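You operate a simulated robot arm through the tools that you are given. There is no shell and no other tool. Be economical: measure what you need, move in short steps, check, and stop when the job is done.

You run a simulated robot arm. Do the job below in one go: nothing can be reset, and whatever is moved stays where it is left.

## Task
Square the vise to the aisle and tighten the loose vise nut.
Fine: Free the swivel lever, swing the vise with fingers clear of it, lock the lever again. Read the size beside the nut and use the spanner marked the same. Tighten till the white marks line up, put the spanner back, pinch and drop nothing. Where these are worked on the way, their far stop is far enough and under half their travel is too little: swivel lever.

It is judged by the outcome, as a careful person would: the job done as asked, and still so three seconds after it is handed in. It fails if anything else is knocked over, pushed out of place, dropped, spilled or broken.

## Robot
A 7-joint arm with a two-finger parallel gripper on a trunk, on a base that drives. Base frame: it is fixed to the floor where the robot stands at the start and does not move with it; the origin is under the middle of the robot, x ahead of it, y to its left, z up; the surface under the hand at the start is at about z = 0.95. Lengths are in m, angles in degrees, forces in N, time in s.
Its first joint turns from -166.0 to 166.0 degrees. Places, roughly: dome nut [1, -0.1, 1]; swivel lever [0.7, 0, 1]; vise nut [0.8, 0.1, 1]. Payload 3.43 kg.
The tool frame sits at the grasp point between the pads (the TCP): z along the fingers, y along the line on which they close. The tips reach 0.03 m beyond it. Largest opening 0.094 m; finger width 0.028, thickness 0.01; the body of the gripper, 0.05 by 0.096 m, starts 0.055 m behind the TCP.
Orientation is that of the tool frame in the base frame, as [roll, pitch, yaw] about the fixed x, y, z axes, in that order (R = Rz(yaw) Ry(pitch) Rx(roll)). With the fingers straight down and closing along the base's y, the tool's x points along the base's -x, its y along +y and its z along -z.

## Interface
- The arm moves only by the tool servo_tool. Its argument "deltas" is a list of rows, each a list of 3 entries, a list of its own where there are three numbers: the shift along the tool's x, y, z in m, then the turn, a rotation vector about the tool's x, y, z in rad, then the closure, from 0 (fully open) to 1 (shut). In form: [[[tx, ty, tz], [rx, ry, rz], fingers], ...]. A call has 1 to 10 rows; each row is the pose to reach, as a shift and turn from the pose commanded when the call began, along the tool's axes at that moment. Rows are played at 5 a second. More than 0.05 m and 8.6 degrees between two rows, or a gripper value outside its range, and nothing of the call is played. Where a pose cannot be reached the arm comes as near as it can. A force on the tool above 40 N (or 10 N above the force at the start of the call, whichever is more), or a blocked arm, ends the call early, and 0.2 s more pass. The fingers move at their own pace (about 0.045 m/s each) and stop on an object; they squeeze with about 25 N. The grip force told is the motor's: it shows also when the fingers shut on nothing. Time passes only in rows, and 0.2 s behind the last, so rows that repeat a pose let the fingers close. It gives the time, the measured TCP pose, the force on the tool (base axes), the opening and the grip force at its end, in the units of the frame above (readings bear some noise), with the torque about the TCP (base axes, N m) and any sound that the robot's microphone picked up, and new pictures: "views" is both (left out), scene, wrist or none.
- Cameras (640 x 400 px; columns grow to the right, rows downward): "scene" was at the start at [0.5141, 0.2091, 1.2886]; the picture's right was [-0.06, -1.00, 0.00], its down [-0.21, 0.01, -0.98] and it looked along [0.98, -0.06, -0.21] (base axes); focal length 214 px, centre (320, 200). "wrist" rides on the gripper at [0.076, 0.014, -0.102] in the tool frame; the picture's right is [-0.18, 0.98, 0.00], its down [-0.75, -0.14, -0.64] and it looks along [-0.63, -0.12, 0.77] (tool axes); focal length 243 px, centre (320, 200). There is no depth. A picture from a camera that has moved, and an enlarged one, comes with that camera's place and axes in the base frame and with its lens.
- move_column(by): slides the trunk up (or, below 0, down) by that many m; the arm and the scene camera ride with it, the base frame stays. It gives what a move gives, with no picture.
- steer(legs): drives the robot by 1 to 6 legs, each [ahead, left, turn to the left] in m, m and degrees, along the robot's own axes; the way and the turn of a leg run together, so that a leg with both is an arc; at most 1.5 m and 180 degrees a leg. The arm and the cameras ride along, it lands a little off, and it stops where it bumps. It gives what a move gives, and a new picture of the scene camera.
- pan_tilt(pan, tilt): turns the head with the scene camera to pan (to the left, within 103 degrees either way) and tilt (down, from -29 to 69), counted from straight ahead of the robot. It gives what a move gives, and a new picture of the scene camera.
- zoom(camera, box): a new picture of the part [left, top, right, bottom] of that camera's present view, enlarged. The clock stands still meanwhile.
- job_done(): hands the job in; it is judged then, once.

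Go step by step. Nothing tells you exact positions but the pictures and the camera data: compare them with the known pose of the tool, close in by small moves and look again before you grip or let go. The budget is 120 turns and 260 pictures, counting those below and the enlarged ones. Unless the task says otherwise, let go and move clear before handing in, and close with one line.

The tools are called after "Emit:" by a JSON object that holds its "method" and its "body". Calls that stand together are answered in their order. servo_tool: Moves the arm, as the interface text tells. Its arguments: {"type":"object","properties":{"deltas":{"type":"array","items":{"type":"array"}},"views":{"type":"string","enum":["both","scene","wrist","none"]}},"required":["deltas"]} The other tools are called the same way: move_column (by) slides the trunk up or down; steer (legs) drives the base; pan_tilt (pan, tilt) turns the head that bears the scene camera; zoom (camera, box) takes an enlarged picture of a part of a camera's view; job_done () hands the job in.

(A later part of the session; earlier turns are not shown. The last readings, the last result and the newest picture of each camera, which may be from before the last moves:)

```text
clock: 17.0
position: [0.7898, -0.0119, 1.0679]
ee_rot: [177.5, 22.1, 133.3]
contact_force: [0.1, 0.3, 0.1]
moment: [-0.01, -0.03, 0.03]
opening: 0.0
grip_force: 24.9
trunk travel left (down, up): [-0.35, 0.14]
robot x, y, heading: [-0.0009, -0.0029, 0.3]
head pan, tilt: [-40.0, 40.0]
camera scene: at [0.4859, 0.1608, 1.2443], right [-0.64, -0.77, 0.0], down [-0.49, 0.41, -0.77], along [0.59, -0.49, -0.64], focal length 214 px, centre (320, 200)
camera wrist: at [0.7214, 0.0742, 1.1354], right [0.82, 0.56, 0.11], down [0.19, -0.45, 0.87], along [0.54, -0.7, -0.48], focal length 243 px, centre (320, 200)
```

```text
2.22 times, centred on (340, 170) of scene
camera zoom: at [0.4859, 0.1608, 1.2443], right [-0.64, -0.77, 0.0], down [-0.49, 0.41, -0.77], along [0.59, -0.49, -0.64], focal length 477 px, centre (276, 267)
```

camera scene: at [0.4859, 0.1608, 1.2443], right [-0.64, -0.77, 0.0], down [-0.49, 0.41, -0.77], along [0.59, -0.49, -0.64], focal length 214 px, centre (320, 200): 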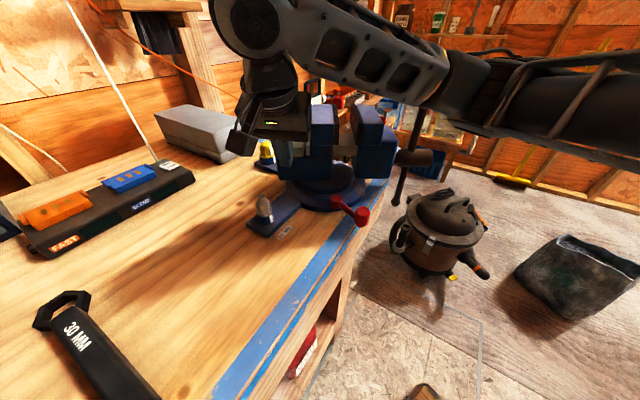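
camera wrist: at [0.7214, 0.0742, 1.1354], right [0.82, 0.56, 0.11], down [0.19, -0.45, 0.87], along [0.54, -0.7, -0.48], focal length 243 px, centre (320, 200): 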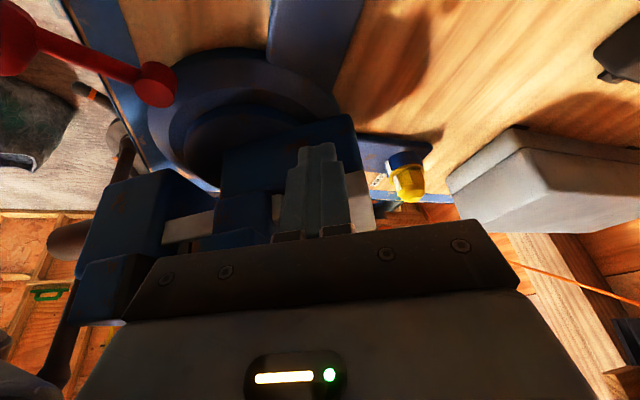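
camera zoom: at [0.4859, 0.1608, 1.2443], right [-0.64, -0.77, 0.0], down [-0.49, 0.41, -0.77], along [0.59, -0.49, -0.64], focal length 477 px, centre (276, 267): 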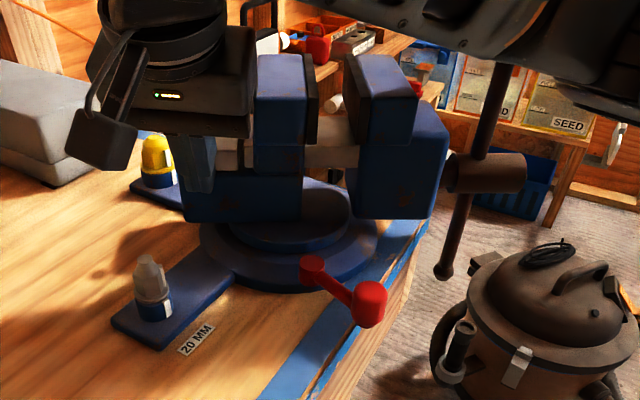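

Emit:
{"method": "servo_tool", "body": {"deltas": [[[-0.0056, -0.005, 0.0023], [0, 0, 0], 1], [[-0.0111, -0.008, 0.0045], [0, 0, 0], 1], [[-0.0167, -0.008, 0.0068], [0, 0, 0.03], 1], [[-0.0222, -0.008, 0.009], [0, 0, 0.06], 1], [[-0.0278, -0.008, 0.0113], [0, 0, 0.1], 1]]}}

Emit:
{"method": "zoom", "body": {"camera": "scene", "box": [220, 80, 460, 260]}}

```text
clock: 18.2
position: [0.8073, -0.0353, 1.067]
ee_rot: [175.0, 21.7, 127.4]
contact_force: [8.1, 37.1, 2.9]
moment: [0.8, -0.23, 0.53]
opening: 0.0003
grip_force: 25.0
trunk travel left (down, up): [-0.35, 0.14]
robot x, y, heading: [0.0019, 0.0054, 0.1]
head pan, tilt: [-40.0, 40.0]
camera scene: at [0.4861, 0.1624, 1.2441], right [-0.64, -0.77, 0.0], down [-0.49, 0.41, -0.77], along [0.59, -0.49, -0.64], focal length 214 px, centre (320, 200)
camera wrist: at [0.7453, 0.0536, 1.1362], right [0.86, 0.48, 0.15], down [0.13, -0.49, 0.86], along [0.49, -0.72, -0.49], focal length 243 px, centre (320, 200)
```

scene: 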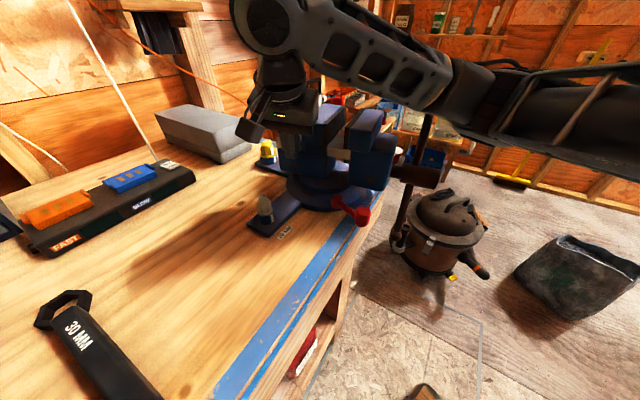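
wrist: 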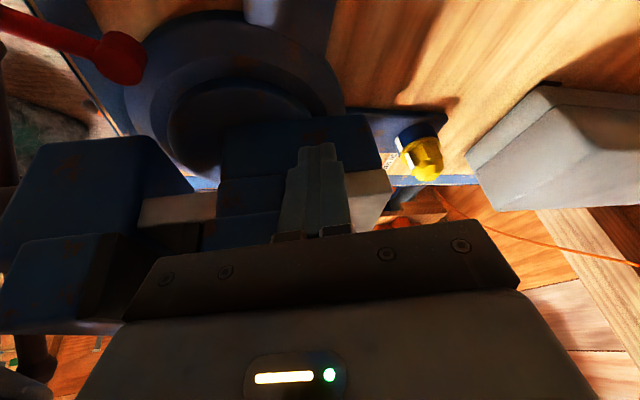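

```text
2.22 times, centred on (340, 170) of scene
camera zoom: at [0.4861, 0.1624, 1.2441], right [-0.64, -0.77, 0.0], down [-0.49, 0.41, -0.77], along [0.59, -0.49, -0.64], focal length 477 px, centre (276, 267)
```

zoom: 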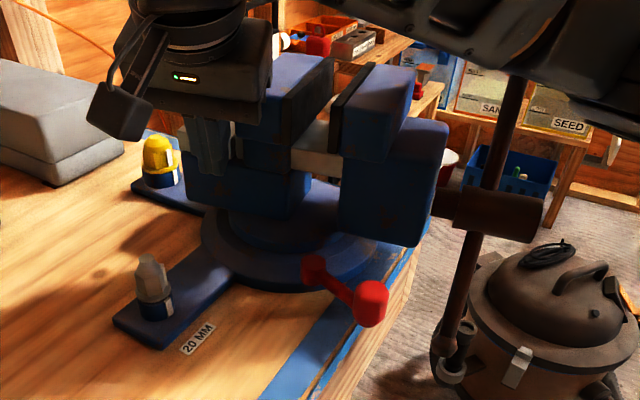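

The vise is swinging the right way. I follow its arc a bit further.

Emit:
{"method": "servo_tool", "body": {"deltas": [[[-0.003, 0.0015, 0.0011], [0, 0, 0.04], 1], [[-0.0053, 0.003, 0.0021], [0, 0, 0.085], 1], [[-0.008, 0.005, 0.0032], [0, 0, 0.13], 1], [[-0.0105, 0.0065, 0.0042], [0, 0, 0.17], 1]]}}

Emit:
{"method": "zoom", "body": {"camera": "scene", "box": [220, 80, 460, 260]}}

```text
clock: 18.9
position: [0.8129, -0.0373, 1.0692]
ee_rot: [172.5, 20.9, 120.9]
contact_force: [1.6, 10.1, 2.7]
moment: [-0.14, 0.05, -0.04]
opening: 0.0
grip_force: 25.4
trunk travel left (down, up): [-0.35, 0.14]
robot x, y, heading: [0.0012, 0.0006, -0.1]
head pan, tilt: [-40.0, 40.0]
stopped in row 3: the force on the tool passed its limit at 49 N (the readings are from after the stop); the commanded pose is now the measured one
camera scene: at [0.486, 0.1617, 1.2441], right [-0.64, -0.77, 0.0], down [-0.49, 0.41, -0.77], along [0.59, -0.49, -0.64], focal length 214 px, centre (320, 200)
camera wrist: at [0.7586, 0.0546, 1.1383], right [0.9, 0.39, 0.19], down [0.06, -0.53, 0.85], along [0.43, -0.75, -0.5], focal length 243 px, centre (320, 200)
```

scene: 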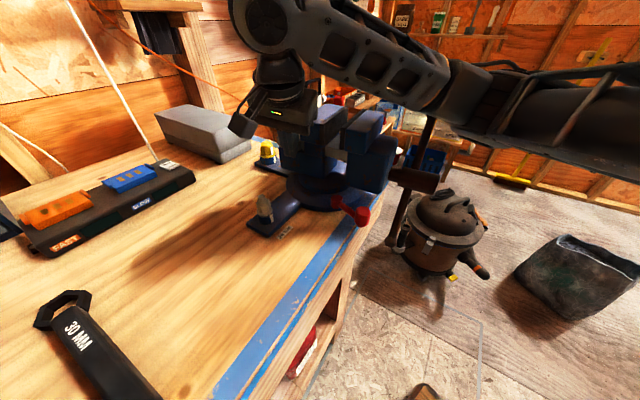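
wrist: 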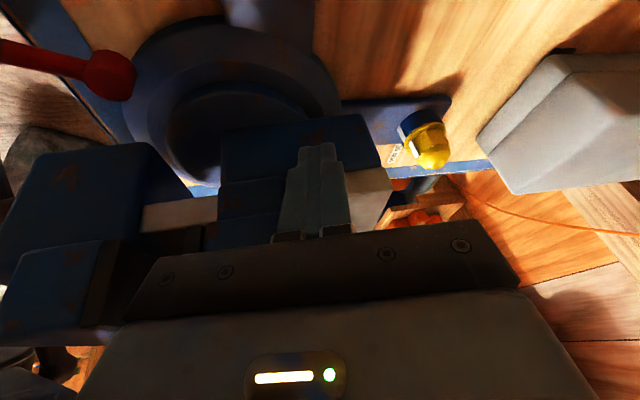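

```text
2.22 times, centred on (340, 170) of scene
camera zoom: at [0.486, 0.1617, 1.2441], right [-0.64, -0.77, 0.0], down [-0.49, 0.41, -0.77], along [0.59, -0.49, -0.64], focal length 477 px, centre (276, 267)
```

zoom: 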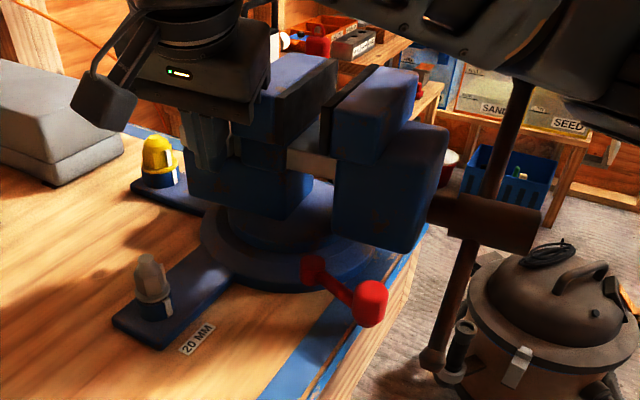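

Emit:
{"method": "servo_tool", "body": {"deltas": [[[0.003, 0.01, -0.001], [0, 0, 0], 1], [[-0.001, 0.01, 0.0004], [0, 0, 0], 1], [[-0.0045, 0.0127, 0.0017], [0, 0, 0.04], 1], [[-0.008, 0.0154, 0.003], [0, 0, 0.08], 1], [[-0.0115, 0.018, 0.0043], [0, 0, 0.12], 1], [[-0.015, 0.02, 0.0056], [0, 0, 0.16], 1]]}}

Emit:
{"method": "zoom", "body": {"camera": "scene", "box": [220, 80, 460, 260]}}

```text
clock: 20.1
position: [0.8306, -0.037, 1.068]
ee_rot: [170.6, 19.6, 114.7]
contact_force: [-3.0, 4.6, 4.0]
moment: [0.01, 0.01, -0.07]
opening: 0.0003
grip_force: 25.0
trunk travel left (down, up): [-0.35, 0.14]
robot x, y, heading: [-0.0003, 0.0005, -0.0]
head pan, tilt: [-40.0, 40.0]
stopped in row 5: the force on the tool passed its limit at 44 N (the readings are from after the stop); the commanded pose is now the measured one
camera scene: at [0.4853, 0.1616, 1.2443], right [-0.64, -0.77, 0.0], down [-0.49, 0.41, -0.77], along [0.59, -0.49, -0.64], focal length 214 px, centre (320, 200)
camera wrist: at [0.7832, 0.0581, 1.1413], right [0.93, 0.29, 0.21], down [-0.01, -0.56, 0.83], along [0.36, -0.77, -0.52], focal length 243 px, centre (320, 200)
```

scene: 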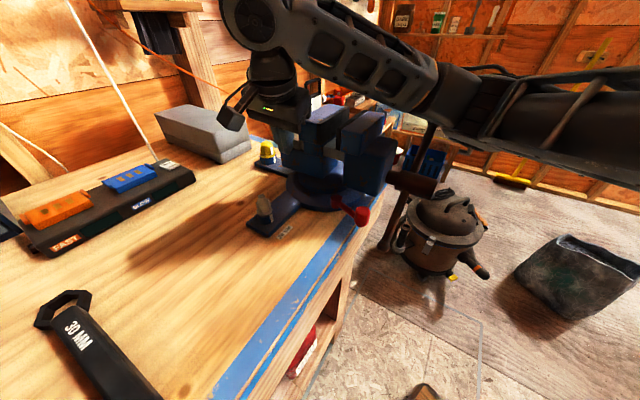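
wrist: 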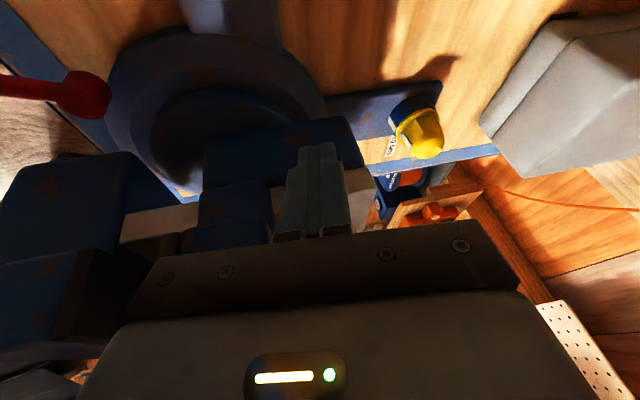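

```text
2.22 times, centred on (340, 170) of scene
camera zoom: at [0.4853, 0.1616, 1.2443], right [-0.64, -0.77, 0.0], down [-0.49, 0.41, -0.77], along [0.59, -0.49, -0.64], focal length 477 px, centre (276, 267)
```

zoom: 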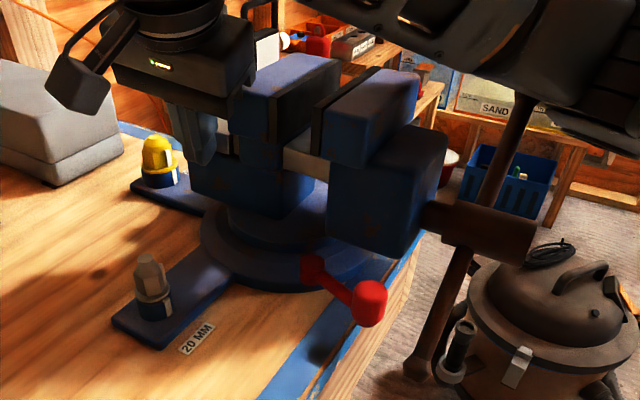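

Emit:
{"method": "pan_tilt", "body": {"pan": -60, "tilt": 30}}

```text
clock: 21.0
position: [0.8296, -0.0373, 1.0689]
ee_rot: [170.6, 19.7, 114.6]
contact_force: [-5.3, 8.3, 2.6]
moment: [0.19, 0.12, -0.08]
opening: 0.0
grip_force: 25.4
trunk travel left (down, up): [-0.35, 0.14]
robot x, y, heading: [-0.0011, 0.0031, 0.3]
head pan, tilt: [-60.0, 30.0]
camera scene: at [0.4656, 0.138, 1.2596], right [-0.87, -0.5, 0.0], down [-0.25, 0.43, -0.87], along [0.43, -0.75, -0.5], focal length 214 px, centre (320, 200)
```

scene: 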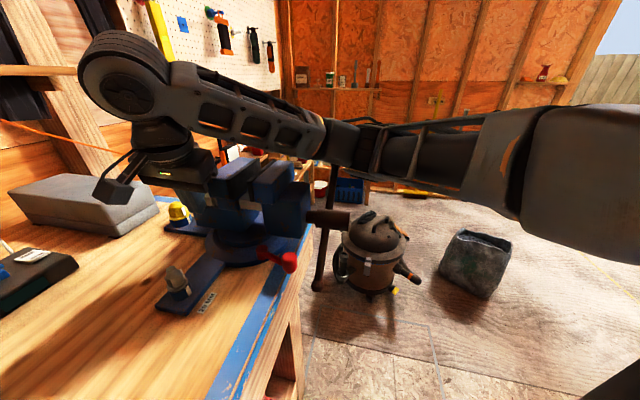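

The forearm runs close above the vise's handle bar, so I'll back the hand off and raise the trunk. That carries the forearm higher before the last part of the swing.

Emit:
{"method": "servo_tool", "body": {"deltas": [[[0.02, 0, -0.007], [0, 0, 0], 1], [[0.03, 0, -0.05], [0, 0, 0], 1]], "views": "none"}}

Emit:
{"method": "move_column", "body": {"by": 0.13}}

Emit:
{"method": "pan_tilt", "body": {"pan": -40, "tilt": 48}}

```text
clock: 21.6
position: [0.8034, 0.0004, 1.1047]
ee_rot: [170.5, 19.7, 114.5]
contact_force: [0.0, -0.4, -0.2]
moment: [0.0, 0.01, 0.0]
opening: 0.0
grip_force: 24.4
trunk travel left (down, up): [-0.35, 0.14]
robot x, y, heading: [0.0005, -0.0023, 0.1]
head pan, tilt: [-60.0, 30.0]
```

```text
clock: 23.2
position: [0.803, 0.0003, 1.2353]
ee_rot: [170.6, 19.6, 114.5]
contact_force: [-0.7, 0.2, -0.1]
moment: [-0.04, 0.02, 0.0]
opening: 0.0
grip_force: 24.7
trunk travel left (down, up): [-0.48, 0.01]
robot x, y, heading: [-0.0004, -0.0025, 0.1]
head pan, tilt: [-60.0, 30.0]
```

```text
clock: 24.0
position: [0.804, 0.0009, 1.235]
ee_rot: [170.7, 19.7, 114.5]
contact_force: [-0.1, -0.4, 0.2]
moment: [0.01, -0.01, -0.01]
opening: 0.0
grip_force: 25.1
trunk travel left (down, up): [-0.48, 0.01]
robot x, y, heading: [-0.0004, 0.0017, 0.1]
head pan, tilt: [-40.0, 48.0]
camera scene: at [0.4808, 0.1652, 1.3629], right [-0.64, -0.77, 0.0], down [-0.57, 0.48, -0.67], along [0.51, -0.43, -0.74], focal length 214 px, centre (320, 200)
```

scene: 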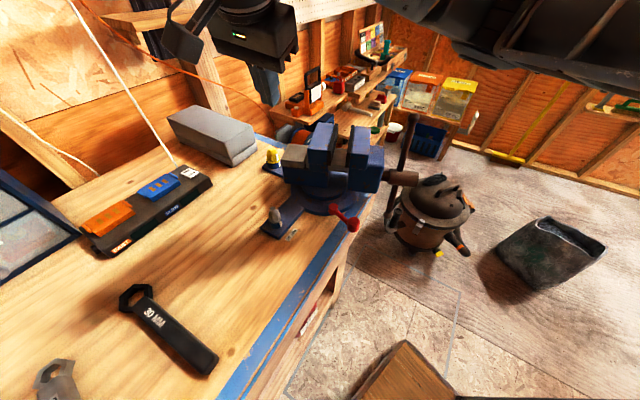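

Emit:
{"method": "zoom", "body": {"camera": "scene", "box": [240, 100, 440, 250]}}

```text
2.67 times, centred on (340, 175) of scene
camera zoom: at [0.4808, 0.1652, 1.3629], right [-0.64, -0.77, 0.0], down [-0.57, 0.48, -0.67], along [0.51, -0.43, -0.74], focal length 572 px, centre (267, 267)
```

zoom: 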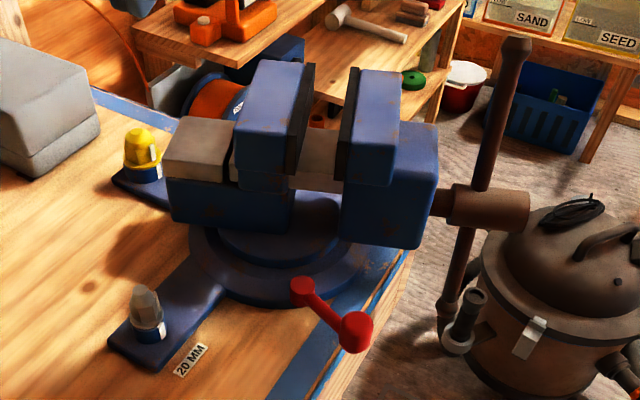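

Emit:
{"method": "servo_tool", "body": {"deltas": [[[0, 0, 0], [0, 0, 0], 1], [[0, 0, 0], [0, 0, 0], 1], [[0, 0, 0], [0, 0, 0], 1], [[0, 0, 0], [0, 0, 0], 1], [[0, 0, 0], [0, 0, 0], 1]], "views": "none"}}

Emit:
{"method": "zoom", "body": {"camera": "scene", "box": [240, 100, 440, 250]}}

Emit:
{"method": "zoom", "body": {"camera": "wrist", "box": [0, 0, 640, 400]}}

```text
clock: 25.2
position: [0.8047, 0.0001, 1.2347]
ee_rot: [170.6, 19.7, 114.5]
contact_force: [0.1, -0.8, -0.1]
moment: [-0.02, -0.01, 0.02]
opening: 0.0
grip_force: 25.3
trunk travel left (down, up): [-0.48, 0.01]
robot x, y, heading: [0.0014, -0.0002, 0.2]
head pan, tilt: [-40.0, 48.0]
```

```text
2.67 times, centred on (340, 175) of scene
camera zoom: at [0.4809, 0.1653, 1.3628], right [-0.64, -0.77, 0.0], down [-0.57, 0.48, -0.67], along [0.51, -0.43, -0.74], focal length 572 px, centre (267, 267)
```

zoom: 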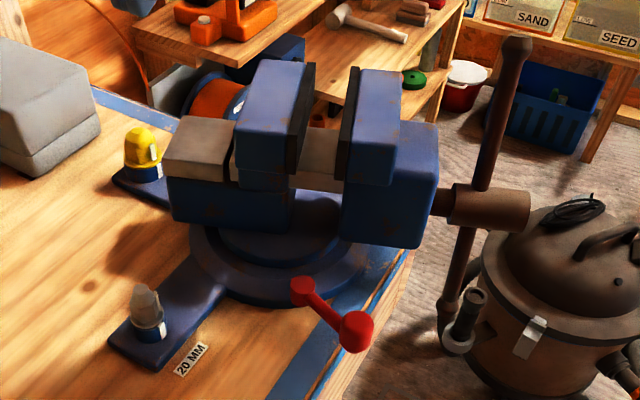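

```text
1.00 times, centred on (320, 200) of wrist (not enlarged: the box is as wide or as high as the picture)
camera zoom: at [0.7573, 0.096, 1.3077], right [0.93, 0.29, 0.21], down [-0.01, -0.56, 0.83], along [0.36, -0.77, -0.52], focal length 243 px, centre (320, 200)
```

zoom: 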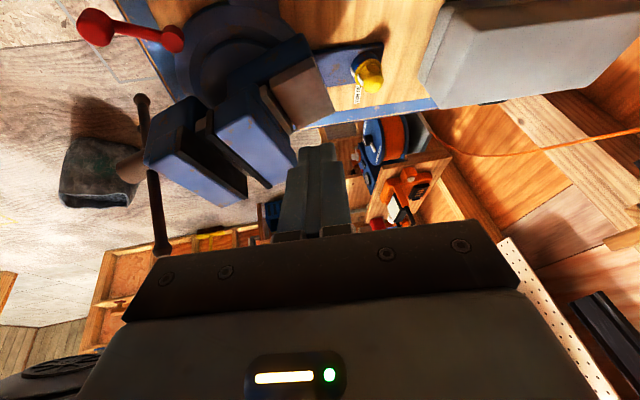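

The vise has slipped most of the way back, maybe because the forearm caught the handle bar. With the trunk now higher, I'll bring the hand back beside the rear flank and repeat the push while watching the bar.

Emit:
{"method": "servo_tool", "body": {"deltas": [[[0.012, -0.012, 0.02], [0.012, 0, -0.08], 1], [[0.024, -0.023, 0.04], [0.024, 0, -0.16], 1], [[0.036, -0.035, 0.06], [0.036, 0, -0.24], 1], [[0.0473, -0.046, 0.0827], [0.048, 0, -0.32], 1], [[0.0473, -0.046, 0.0827], [0.048, 0, -0.32], 1]]}}

Emit:
{"method": "zoom", "body": {"camera": "scene", "box": [240, 100, 440, 250]}}

```text
clock: 26.4
position: [0.7685, 0.0016, 1.1318]
ee_rot: [-179.8, 21.2, 134.1]
contact_force: [0.4, 0.9, 0.0]
moment: [-0.01, -0.01, -0.01]
opening: 0.0001
grip_force: 24.4
trunk travel left (down, up): [-0.48, 0.01]
robot x, y, heading: [-0.006, 0.0001, 0.1]
head pan, tilt: [-40.0, 48.0]
camera scene: at [0.4809, 0.1653, 1.3628], right [-0.64, -0.77, 0.0], down [-0.57, 0.48, -0.67], along [0.51, -0.43, -0.74], focal length 214 px, centre (320, 200)
camera wrist: at [0.705, 0.0888, 1.202], right [0.83, 0.56, 0.06], down [0.23, -0.43, 0.87], along [0.51, -0.71, -0.49], focal length 243 px, centre (320, 200)
```

scene: 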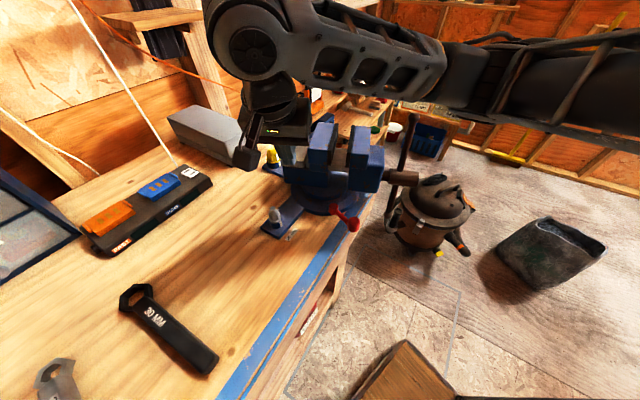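
wrist: 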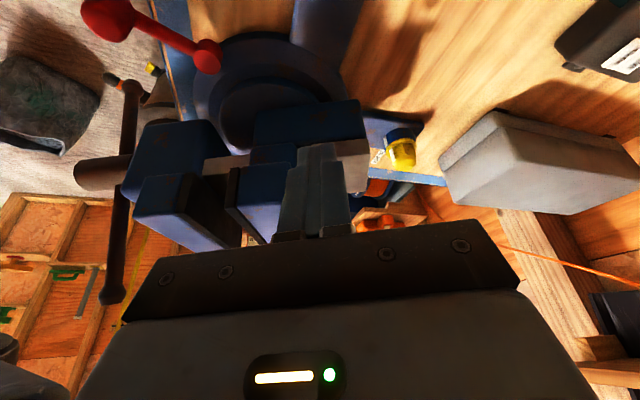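

```text
2.67 times, centred on (340, 175) of scene
camera zoom: at [0.4809, 0.1653, 1.3628], right [-0.64, -0.77, 0.0], down [-0.57, 0.48, -0.67], along [0.51, -0.43, -0.74], focal length 572 px, centre (267, 267)
```

zoom: 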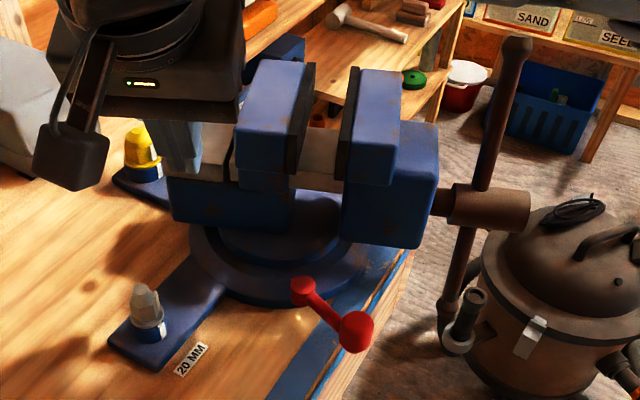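

Emit:
{"method": "servo_tool", "body": {"deltas": [[[0.0112, -0.004, 0.0289], [0, 0, 0], 1], [[0.0224, -0.008, 0.0578], [0, 0, 0], 1], [[0.0112, -0.008, 0.0621], [0, 0, 0], 1], [[0.0019, -0.008, 0.0658], [0, 0, 0], 1], [[-0.0037, -0.008, 0.068], [0, 0, 0], 1]]}}

Emit:
{"method": "zoom", "body": {"camera": "scene", "box": [240, 100, 440, 250]}}

```text
clock: 27.6
position: [0.7822, -0.0252, 1.0723]
ee_rot: [-179.8, 21.2, 134.1]
contact_force: [-0.4, 0.9, -0.3]
moment: [0.02, -0.02, -0.02]
opening: 0.0002
grip_force: 25.1
trunk travel left (down, up): [-0.48, 0.01]
robot x, y, heading: [0.0028, 0.0031, 0.1]
head pan, tilt: [-40.0, 48.0]
camera scene: at [0.4808, 0.1654, 1.3628], right [-0.64, -0.77, 0.0], down [-0.57, 0.48, -0.67], along [0.51, -0.43, -0.74], focal length 214 px, centre (320, 200)
camera wrist: at [0.7182, 0.0622, 1.141], right [0.83, 0.56, 0.06], down [0.23, -0.43, 0.87], along [0.51, -0.71, -0.49], focal length 243 px, centre (320, 200)
```

scene: 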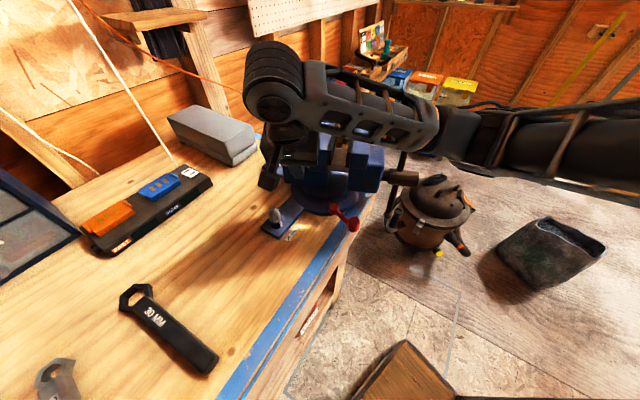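
wrist: 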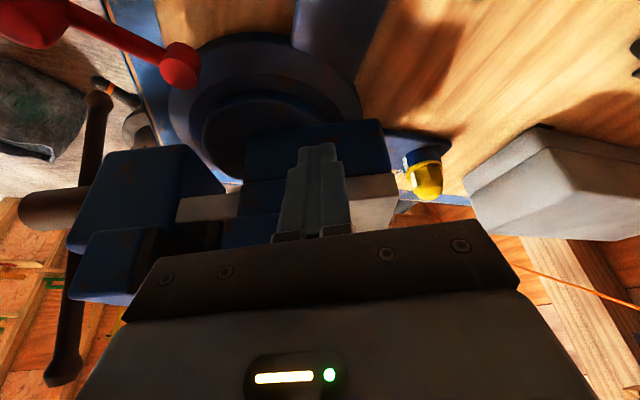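

```text
2.67 times, centred on (340, 175) of scene
camera zoom: at [0.4808, 0.1654, 1.3628], right [-0.64, -0.77, 0.0], down [-0.57, 0.48, -0.67], along [0.51, -0.43, -0.74], focal length 572 px, centre (267, 267)
```

zoom: 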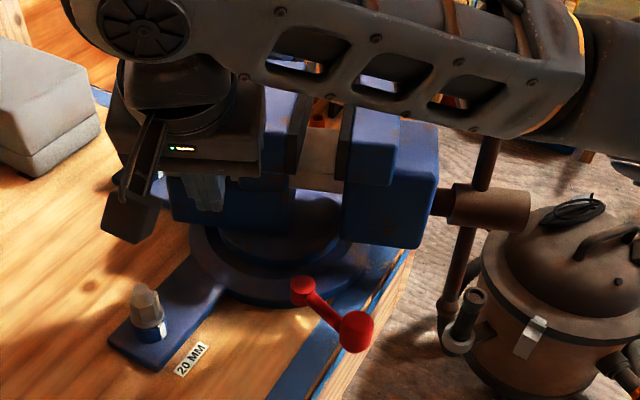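

The forearm still passes over the handle bar, so I'll lift clear and shift the base to the left, so that the arm comes in from the nut side instead.

Emit:
{"method": "servo_tool", "body": {"deltas": [[[0.0187, 0, -0.0072], [0, 0, 0], 1], [[0.0187, 0, -0.0072], [0, 0, 0], 1]], "views": "none"}}

Emit:
{"method": "servo_tool", "body": {"deltas": [[[-0.0112, 0, -0.0289], [0, 0, 0], 1], [[-0.0224, 0, -0.0578], [0, 0.08, 0], 1], [[-0.033, 0, -0.09], [0, 0.16, 0], 1], [[-0.033, 0, -0.13], [0, 0.25, 0], 1], [[-0.033, 0, -0.17], [0, 0.37, 0], 1]], "views": "none"}}

Emit:
{"method": "pan_tilt", "body": {"pan": 70, "tilt": 40}}

```text
clock: 28.2
position: [0.7685, -0.0116, 1.0735]
ee_rot: [-179.8, 21.3, 134.0]
contact_force: [0.3, -0.6, 0.3]
moment: [0.0, -0.02, 0.0]
opening: 0.0001
grip_force: 25.2
trunk travel left (down, up): [-0.48, 0.01]
robot x, y, heading: [-0.0001, 0.0029, -0.0]
head pan, tilt: [-40.0, 48.0]
```

```text
clock: 29.4
position: [0.7489, 0.0128, 1.247]
ee_rot: [-179.7, -0.1, 134.0]
contact_force: [0.3, 0.0, 1.0]
moment: [0.01, 0.01, -0.01]
opening: 0.0002
grip_force: 25.3
trunk travel left (down, up): [-0.48, 0.01]
robot x, y, heading: [0.0006, 0.001, 0.1]
head pan, tilt: [-40.0, 48.0]
```

```text
clock: 31.3
position: [0.7497, 0.0114, 1.2462]
ee_rot: [-179.8, 0.0, 133.9]
contact_force: [-0.7, 0.1, -0.3]
moment: [0.01, 0.05, -0.02]
opening: 0.0
grip_force: 25.1
trunk travel left (down, up): [-0.48, 0.01]
robot x, y, heading: [0.0015, 0.0032, 0.3]
head pan, tilt: [70.0, 40.0]
camera scene: at [0.4495, 0.2958, 1.3743], right [0.94, -0.34, 0.0], down [-0.22, -0.6, -0.77], along [0.26, 0.72, -0.64], focal length 214 px, centre (320, 200)
```

scene: 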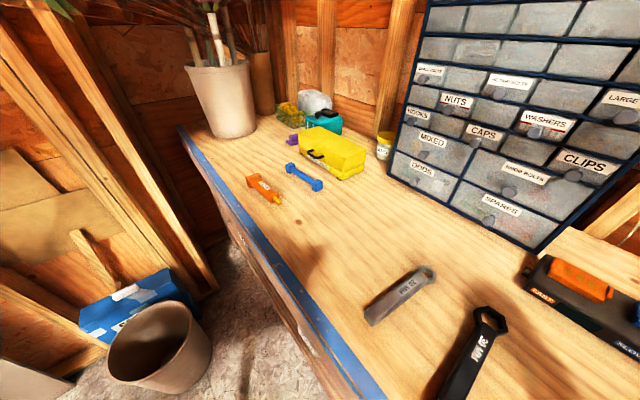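

Emit:
{"method": "steer", "body": {"legs": [[0, 0.25, 0]]}}

Emit:
{"method": "pan_tilt", "body": {"pan": -50, "tilt": 42}}

```text
clock: 32.5
position: [0.7493, 0.1183, 1.245]
ee_rot: [-179.7, 0.0, 133.9]
contact_force: [0.4, 0.8, -0.2]
moment: [-0.01, 0.0, 0.03]
opening: 0.0
grip_force: 24.9
trunk travel left (down, up): [-0.48, 0.01]
robot x, y, heading: [0.0026, 0.1076, -0.2]
head pan, tilt: [70.0, 40.0]
stopped in leg 1: the robot was blocked; the commanded pose is now the measured one
camera scene: at [0.45, 0.4031, 1.3742], right [0.94, -0.34, 0.0], down [-0.22, -0.6, -0.77], along [0.26, 0.72, -0.64], focal length 214 px, centre (320, 200)
```

scene: 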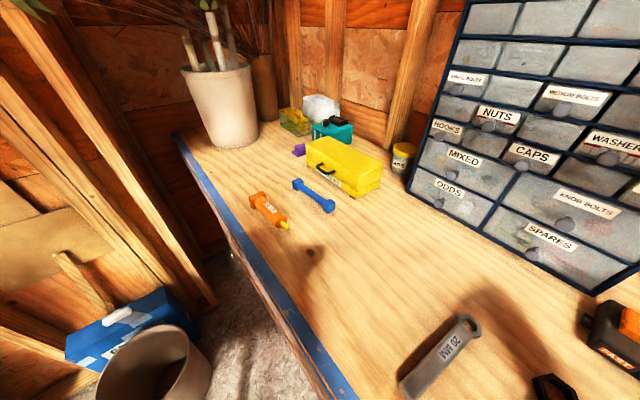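

```text
clock: 34.5
position: [0.7485, 0.1175, 1.2457]
ee_rot: [-179.8, 0.0, 133.9]
contact_force: [-0.3, -0.5, 0.4]
moment: [0.01, 0.0, 0.05]
opening: 0.0
grip_force: 25.0
trunk travel left (down, up): [-0.48, 0.01]
robot x, y, heading: [-0.0025, 0.1103, -0.1]
head pan, tilt: [-50.0, 42.0]
camera scene: at [0.4745, 0.2588, 1.3713], right [-0.77, -0.64, 0.0], down [-0.43, 0.51, -0.74], along [0.48, -0.57, -0.67], focal length 214 px, centre (320, 200)
```

scene: 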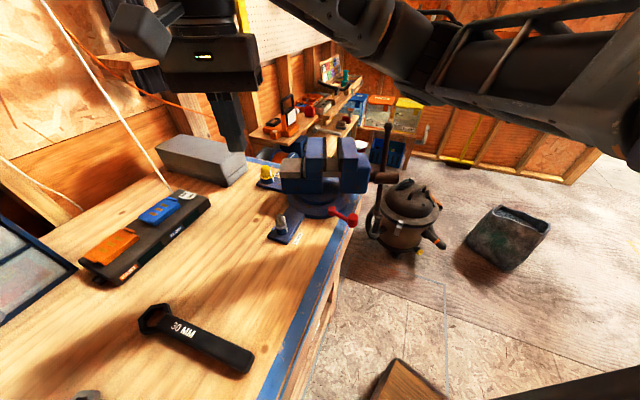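

Emit:
{"method": "steer", "body": {"legs": [[-0.03, 0, 0], [-0.03, 0.13, 0]]}}

Emit:
{"method": "pan_tilt", "body": {"pan": -55, "tilt": 40}}

Emit:
{"method": "zoom", "body": {"camera": "scene", "box": [240, 100, 440, 250]}}

```text
clock: 36.3
position: [0.6887, 0.2456, 1.2455]
ee_rot: [-179.8, 0.0, 133.5]
contact_force: [0.1, 0.5, -0.3]
moment: [-0.02, -0.02, 0.03]
opening: 0.0
grip_force: 24.9
trunk travel left (down, up): [-0.48, 0.01]
robot x, y, heading: [-0.0589, 0.2419, -0.2]
head pan, tilt: [-50.0, 42.0]
camera scene: at [0.4157, 0.3881, 1.3713], right [-0.77, -0.64, 0.0], down [-0.43, 0.52, -0.74], along [0.47, -0.57, -0.67], focal length 214 px, centre (320, 200)
```

scene: 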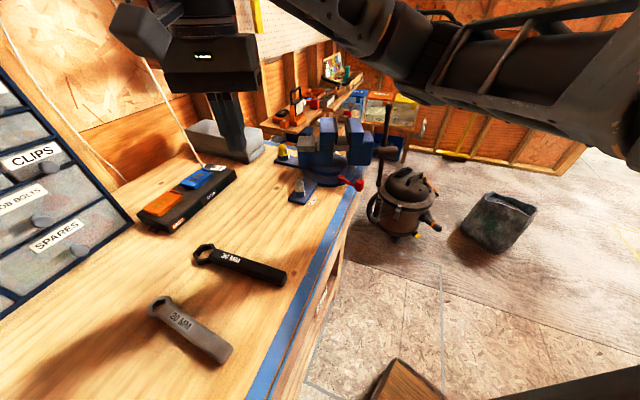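

```text
clock: 36.9
position: [0.6892, 0.2461, 1.2465]
ee_rot: [-179.8, 0.0, 133.7]
contact_force: [0.3, 0.5, 0.7]
moment: [0.01, -0.04, 0.01]
opening: 0.0
grip_force: 25.0
trunk travel left (down, up): [-0.48, 0.01]
robot x, y, heading: [-0.0603, 0.2396, -0.4]
head pan, tilt: [-55.0, 40.0]
camera scene: at [0.4107, 0.3827, 1.3742], right [-0.82, -0.57, 0.0], down [-0.37, 0.53, -0.77], along [0.44, -0.63, -0.64], focal length 214 px, centre (320, 200)
```

scene: 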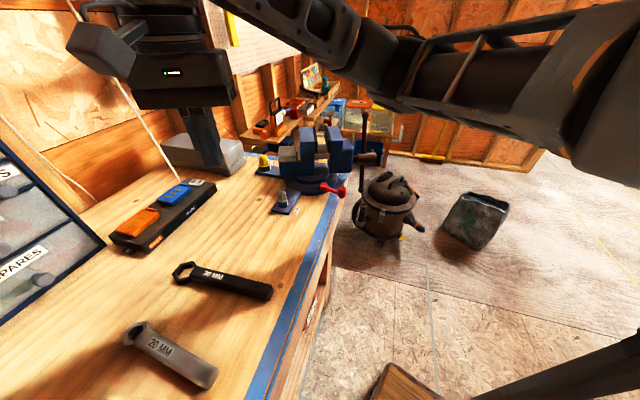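

```text
2.67 times, centred on (340, 175) of scene
camera zoom: at [0.4107, 0.3827, 1.3742], right [-0.82, -0.57, 0.0], down [-0.37, 0.53, -0.77], along [0.44, -0.63, -0.64], focal length 572 px, centre (267, 267)
```

zoom: 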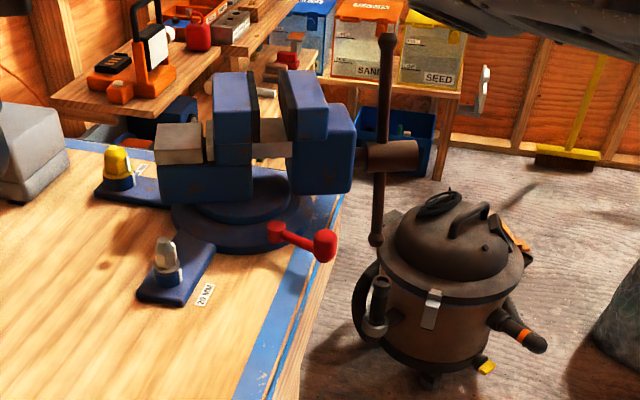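

Emit:
{"method": "servo_tool", "body": {"deltas": [[[-0.04, -0.02, 0], [0, -0.05, 0], 1], [[-0.08, -0.04, 0], [0, -0.1, 0], 1], [[-0.12, -0.06, 0.01], [0, -0.15, 0], 1], [[-0.16, -0.08, 0.03], [0, -0.2, 0], 1], [[-0.2, -0.1, 0.05], [0, -0.25, 0], 1], [[-0.22, -0.115, 0.08], [0, -0.3, 0], 1], [[-0.225, -0.12, 0.12], [0, -0.37, 0], 1], [[-0.225, -0.12, 0.165], [0, -0.37, 0], 1], [[-0.235, -0.12, 0.174], [0, -0.37, 0], 1], [[-0.245, -0.12, 0.174], [0, -0.37, 0], 1]]}}

Emit:
{"method": "zoom", "body": {"camera": "scene", "box": [240, 100, 440, 250]}}

```text
clock: 39.1
position: [0.7706, -0.015, 1.0708]
ee_rot: [-179.7, 21.2, 133.6]
contact_force: [-0.2, 0.2, -0.4]
moment: [0.02, 0.03, 0.01]
opening: 0.0
grip_force: 25.0
trunk travel left (down, up): [-0.48, 0.01]
robot x, y, heading: [-0.061, 0.2406, -0.4]
head pan, tilt: [-55.0, 40.0]
camera scene: at [0.4106, 0.3828, 1.3743], right [-0.82, -0.57, 0.0], down [-0.37, 0.53, -0.77], along [0.43, -0.63, -0.64], focal length 214 px, centre (320, 200)
camera wrist: at [0.707, 0.0727, 1.1407], right [0.83, 0.55, 0.06], down [0.22, -0.44, 0.87], along [0.51, -0.71, -0.49], focal length 243 px, centre (320, 200)
```

scene: 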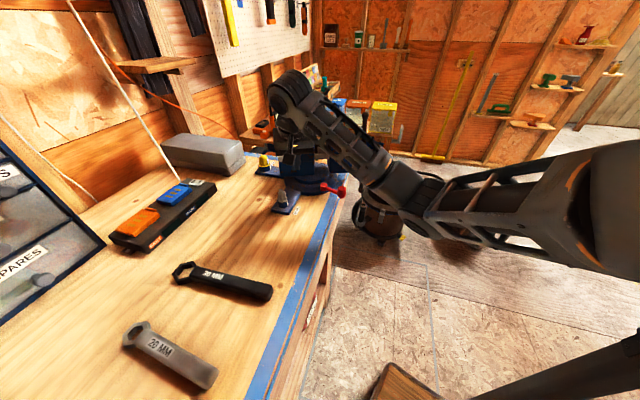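
wrist: 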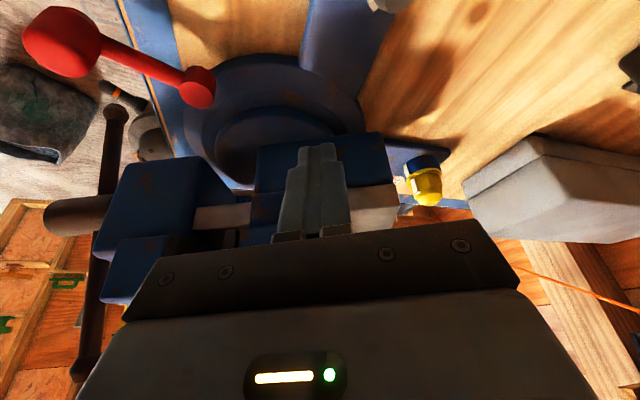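

```text
2.67 times, centred on (340, 175) of scene
camera zoom: at [0.4106, 0.3828, 1.3743], right [-0.82, -0.57, 0.0], down [-0.37, 0.53, -0.77], along [0.43, -0.63, -0.64], focal length 572 px, centre (267, 267)
```

zoom: 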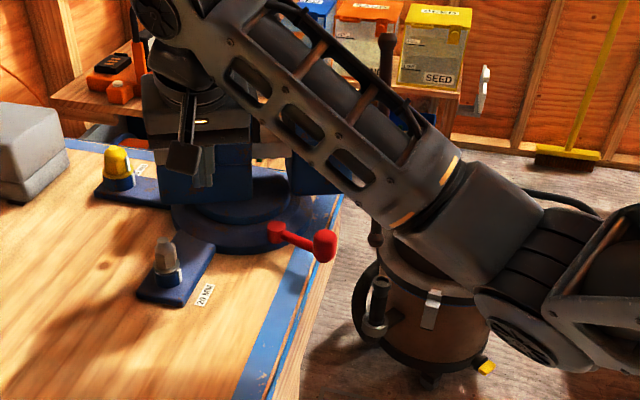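

Emit:
{"method": "servo_tool", "body": {"deltas": [[[-0.0075, 0.004, 0.0029], [0, 0, 0], 1], [[-0.013, 0.004, 0.005], [0, 0, 0.02], 1], [[-0.0186, 0.006, 0.0072], [0, 0, 0.06], 1], [[-0.0233, 0.008, 0.009], [0, 0, 0.1], 1], [[-0.028, 0.01, 0.0108], [0, 0, 0.14], 1]]}}

Emit:
{"method": "zoom", "body": {"camera": "scene", "box": [240, 100, 440, 250]}}

```text
clock: 40.3
position: [0.7972, -0.0295, 1.0718]
ee_rot: [177.2, 21.1, 125.1]
contact_force: [0.0, 3.4, -0.6]
moment: [0.09, 0.01, 0.05]
opening: 0.0
grip_force: 24.8
trunk travel left (down, up): [-0.48, 0.01]
robot x, y, heading: [-0.0565, 0.2413, -0.5]
head pan, tilt: [-55.0, 40.0]
camera scene: at [0.4106, 0.3828, 1.3743], right [-0.82, -0.57, 0.0], down [-0.37, 0.53, -0.77], along [0.43, -0.63, -0.64], focal length 214 px, centre (320, 200)
camera wrist: at [0.7441, 0.0632, 1.1417], right [0.89, 0.44, 0.11], down [0.13, -0.49, 0.86], along [0.43, -0.75, -0.49], focal length 243 px, centre (320, 200)
```

scene: 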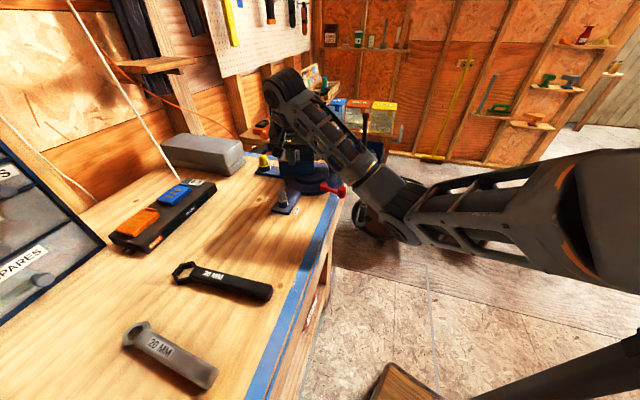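
wrist: 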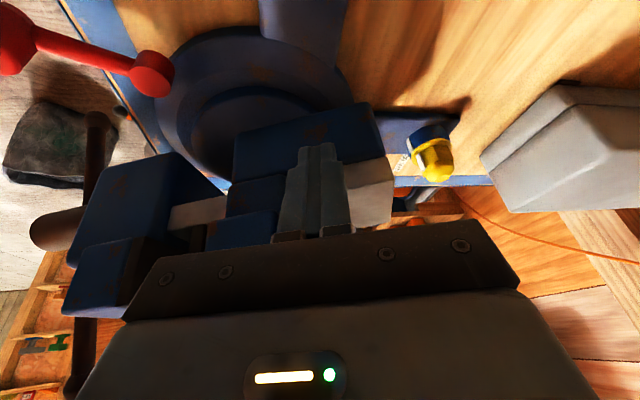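

```text
2.67 times, centred on (340, 175) of scene
camera zoom: at [0.4106, 0.3828, 1.3743], right [-0.82, -0.57, 0.0], down [-0.37, 0.53, -0.77], along [0.43, -0.63, -0.64], focal length 572 px, centre (267, 267)
```

zoom: 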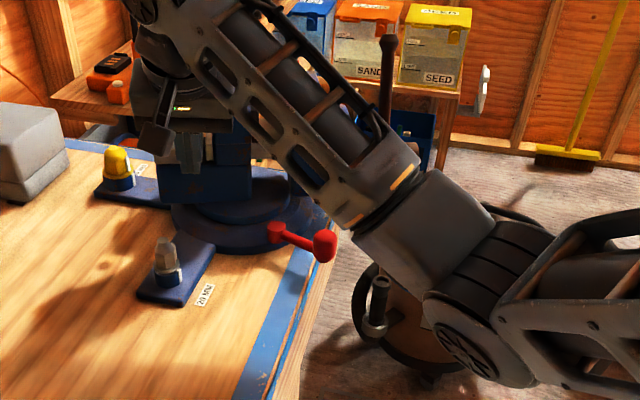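

Emit:
{"method": "servo_tool", "body": {"deltas": [[[-0.0047, 0.001, 0.0018], [0, 0, 0.03], 1], [[-0.0093, 0.003, 0.0036], [0, 0, 0.06], 1], [[-0.014, 0.005, 0.0054], [0, 0, 0.1], 1], [[-0.0186, 0.008, 0.0072], [0, 0, 0.14], 1], [[-0.0233, 0.011, 0.009], [0, 0, 0.18], 1]]}}

Emit:
{"method": "zoom", "body": {"camera": "scene", "box": [240, 100, 440, 250]}}

```text
clock: 41.6
position: [0.8196, -0.0407, 1.0715]
ee_rot: [173.5, 19.7, 114.3]
contact_force: [-6.5, 5.5, 5.9]
moment: [-0.02, 0.11, -0.13]
opening: 0.0002
grip_force: 25.2
trunk travel left (down, up): [-0.48, 0.01]
robot x, y, heading: [-0.0603, 0.2377, -0.2]
head pan, tilt: [-55.0, 40.0]
stopped in row 5: the force on the tool passed its limit at 44 N (the readings are from after the stop); the commanded pose is now the measured one
camera scene: at [0.4099, 0.3835, 1.3744], right [-0.82, -0.57, 0.0], down [-0.36, 0.53, -0.77], along [0.44, -0.63, -0.64], focal length 214 px, centre (320, 200)
camera wrist: at [0.7779, 0.0573, 1.1443], right [0.95, 0.28, 0.17], down [0.01, -0.54, 0.84], along [0.32, -0.79, -0.52], focal length 243 px, centre (320, 200)
```

scene: 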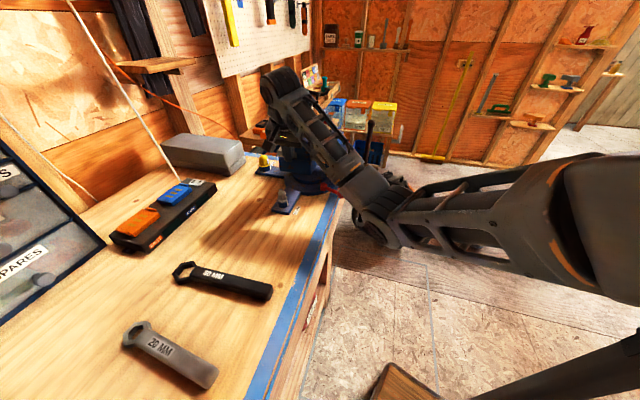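
wrist: 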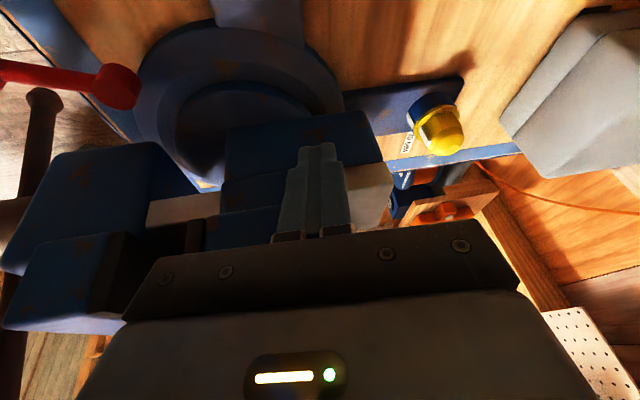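

```text
2.67 times, centred on (340, 175) of scene
camera zoom: at [0.4099, 0.3835, 1.3744], right [-0.82, -0.57, 0.0], down [-0.36, 0.53, -0.77], along [0.44, -0.63, -0.64], focal length 572 px, centre (267, 267)
```

zoom: 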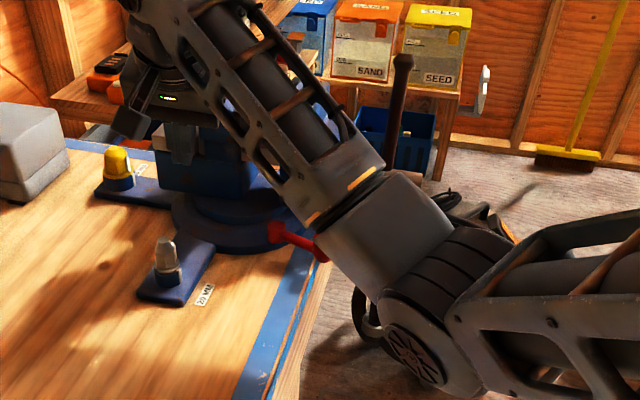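

It moves with friction at about 40 N, so I'll shift further back for a longer lever arm and push more slowly.

Emit:
{"method": "servo_tool", "body": {"deltas": [[[0.003, 0.006, -0.001], [0, 0, 0], 1], [[0.002, 0.012, -0.001], [0, 0, 0], 1], [[-0.002, 0.012, 0.0007], [0, 0, 0], 1], [[-0.005, 0.013, 0.0018], [0, 0, 0.02], 1], [[-0.007, 0.014, 0.0025], [0, 0, 0.04], 1], [[-0.009, 0.0155, 0.0032], [0, 0, 0.06], 1], [[-0.011, 0.017, 0.004], [0, 0, 0.08], 1], [[-0.013, 0.0185, 0.0047], [0, 0, 0.1], 1]]}}

Emit:
{"method": "zoom", "body": {"camera": "scene", "box": [240, 100, 440, 250]}}

```text
clock: 42.8
position: [0.8346, -0.0353, 1.0711]
ee_rot: [173.1, 19.1, 112.7]
contact_force: [-2.5, 5.8, 2.6]
moment: [0.12, 0.04, 0.02]
opening: 0.0
grip_force: 25.1
trunk travel left (down, up): [-0.48, 0.01]
robot x, y, heading: [-0.0624, 0.2425, -0.2]
head pan, tilt: [-55.0, 40.0]
stopped in row 5: the force on the tool passed its limit at 43 N (the readings are from after the stop); the commanded pose is now the measured one
camera scene: at [0.4099, 0.384, 1.3743], right [-0.82, -0.57, 0.0], down [-0.37, 0.53, -0.77], along [0.44, -0.63, -0.64], focal length 214 px, centre (320, 200)
camera wrist: at [0.7961, 0.0625, 1.1446], right [0.95, 0.25, 0.17], down [0.0, -0.55, 0.83], along [0.31, -0.79, -0.52], focal length 243 px, centre (320, 200)
```

scene: 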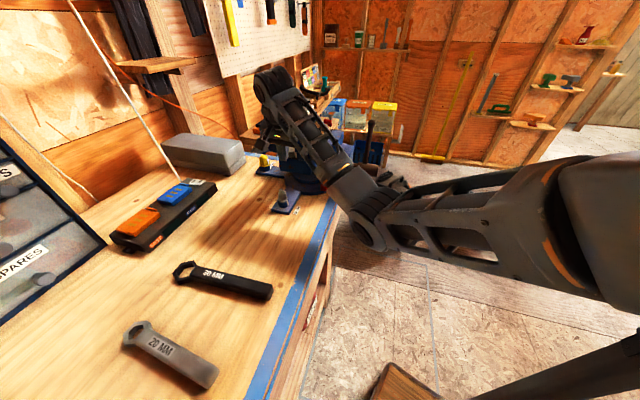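
wrist: 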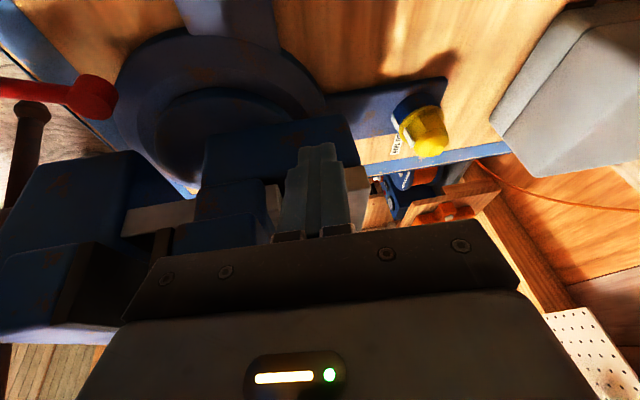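

```text
2.67 times, centred on (340, 175) of scene
camera zoom: at [0.4099, 0.384, 1.3743], right [-0.82, -0.57, 0.0], down [-0.37, 0.53, -0.77], along [0.44, -0.63, -0.64], focal length 572 px, centre (267, 267)
```

zoom: 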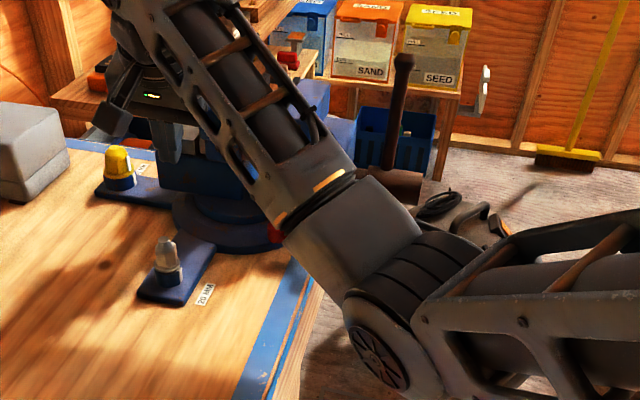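

Emit:
{"method": "servo_tool", "body": {"deltas": [[[0.006, 0, -0.002], [0, 0, 0], 1], [[-0.007, 0.004, -0.04], [0, 0, 0], 1], [[-0.02, 0.009, -0.08], [0, 0, 0], 1], [[-0.033, 0.012, -0.125], [0, 0, 0], 1], [[-0.04, 0.012, -0.165], [0, 0, 0], 1], [[-0.04, 0.012, -0.165], [0, 0, 0], 1]]}}

Emit:
{"method": "zoom", "body": {"camera": "scene", "box": [240, 100, 440, 250]}}

```text
clock: 44.2
position: [0.8215, -0.0265, 1.2422]
ee_rot: [173.0, 19.1, 112.6]
contact_force: [0.1, -0.8, 0.6]
moment: [-0.02, 0.03, -0.01]
opening: 0.0
grip_force: 24.8
trunk travel left (down, up): [-0.48, 0.01]
robot x, y, heading: [-0.0595, 0.239, -0.6]
head pan, tilt: [-55.0, 40.0]
camera scene: at [0.41, 0.3834, 1.3743], right [-0.82, -0.57, 0.0], down [-0.37, 0.53, -0.77], along [0.44, -0.63, -0.64], focal length 214 px, centre (320, 200)
camera wrist: at [0.7838, 0.0719, 1.3153], right [0.95, 0.25, 0.17], down [-0.01, -0.55, 0.83], along [0.3, -0.8, -0.52], focal length 243 px, centre (320, 200)
```

scene: 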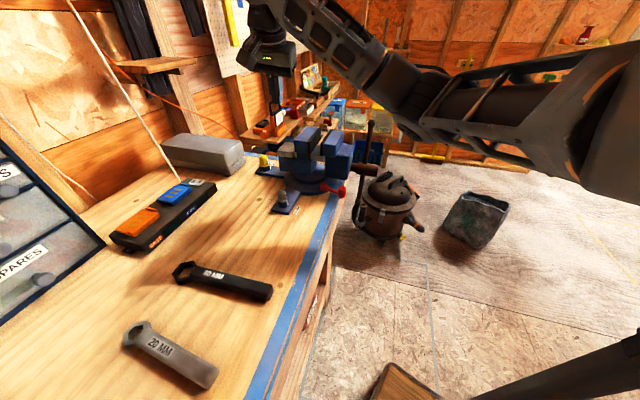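
wrist: 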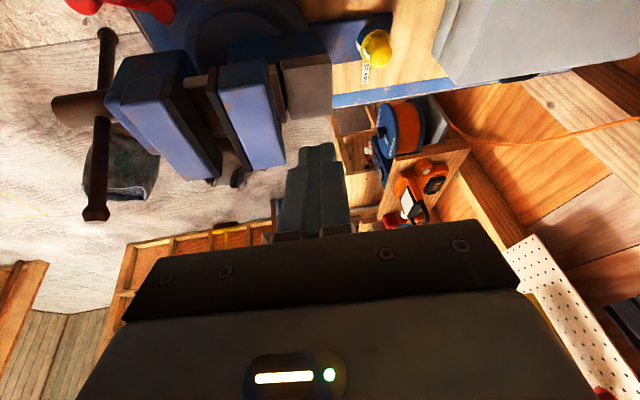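

```text
2.67 times, centred on (340, 175) of scene
camera zoom: at [0.41, 0.3834, 1.3743], right [-0.82, -0.57, 0.0], down [-0.37, 0.53, -0.77], along [0.44, -0.63, -0.64], focal length 572 px, centre (267, 267)
```

zoom: 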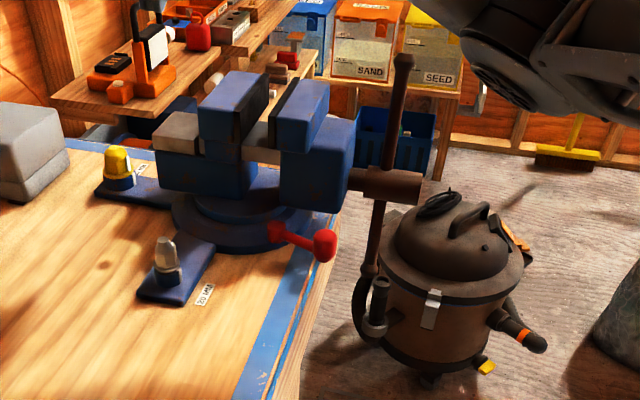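

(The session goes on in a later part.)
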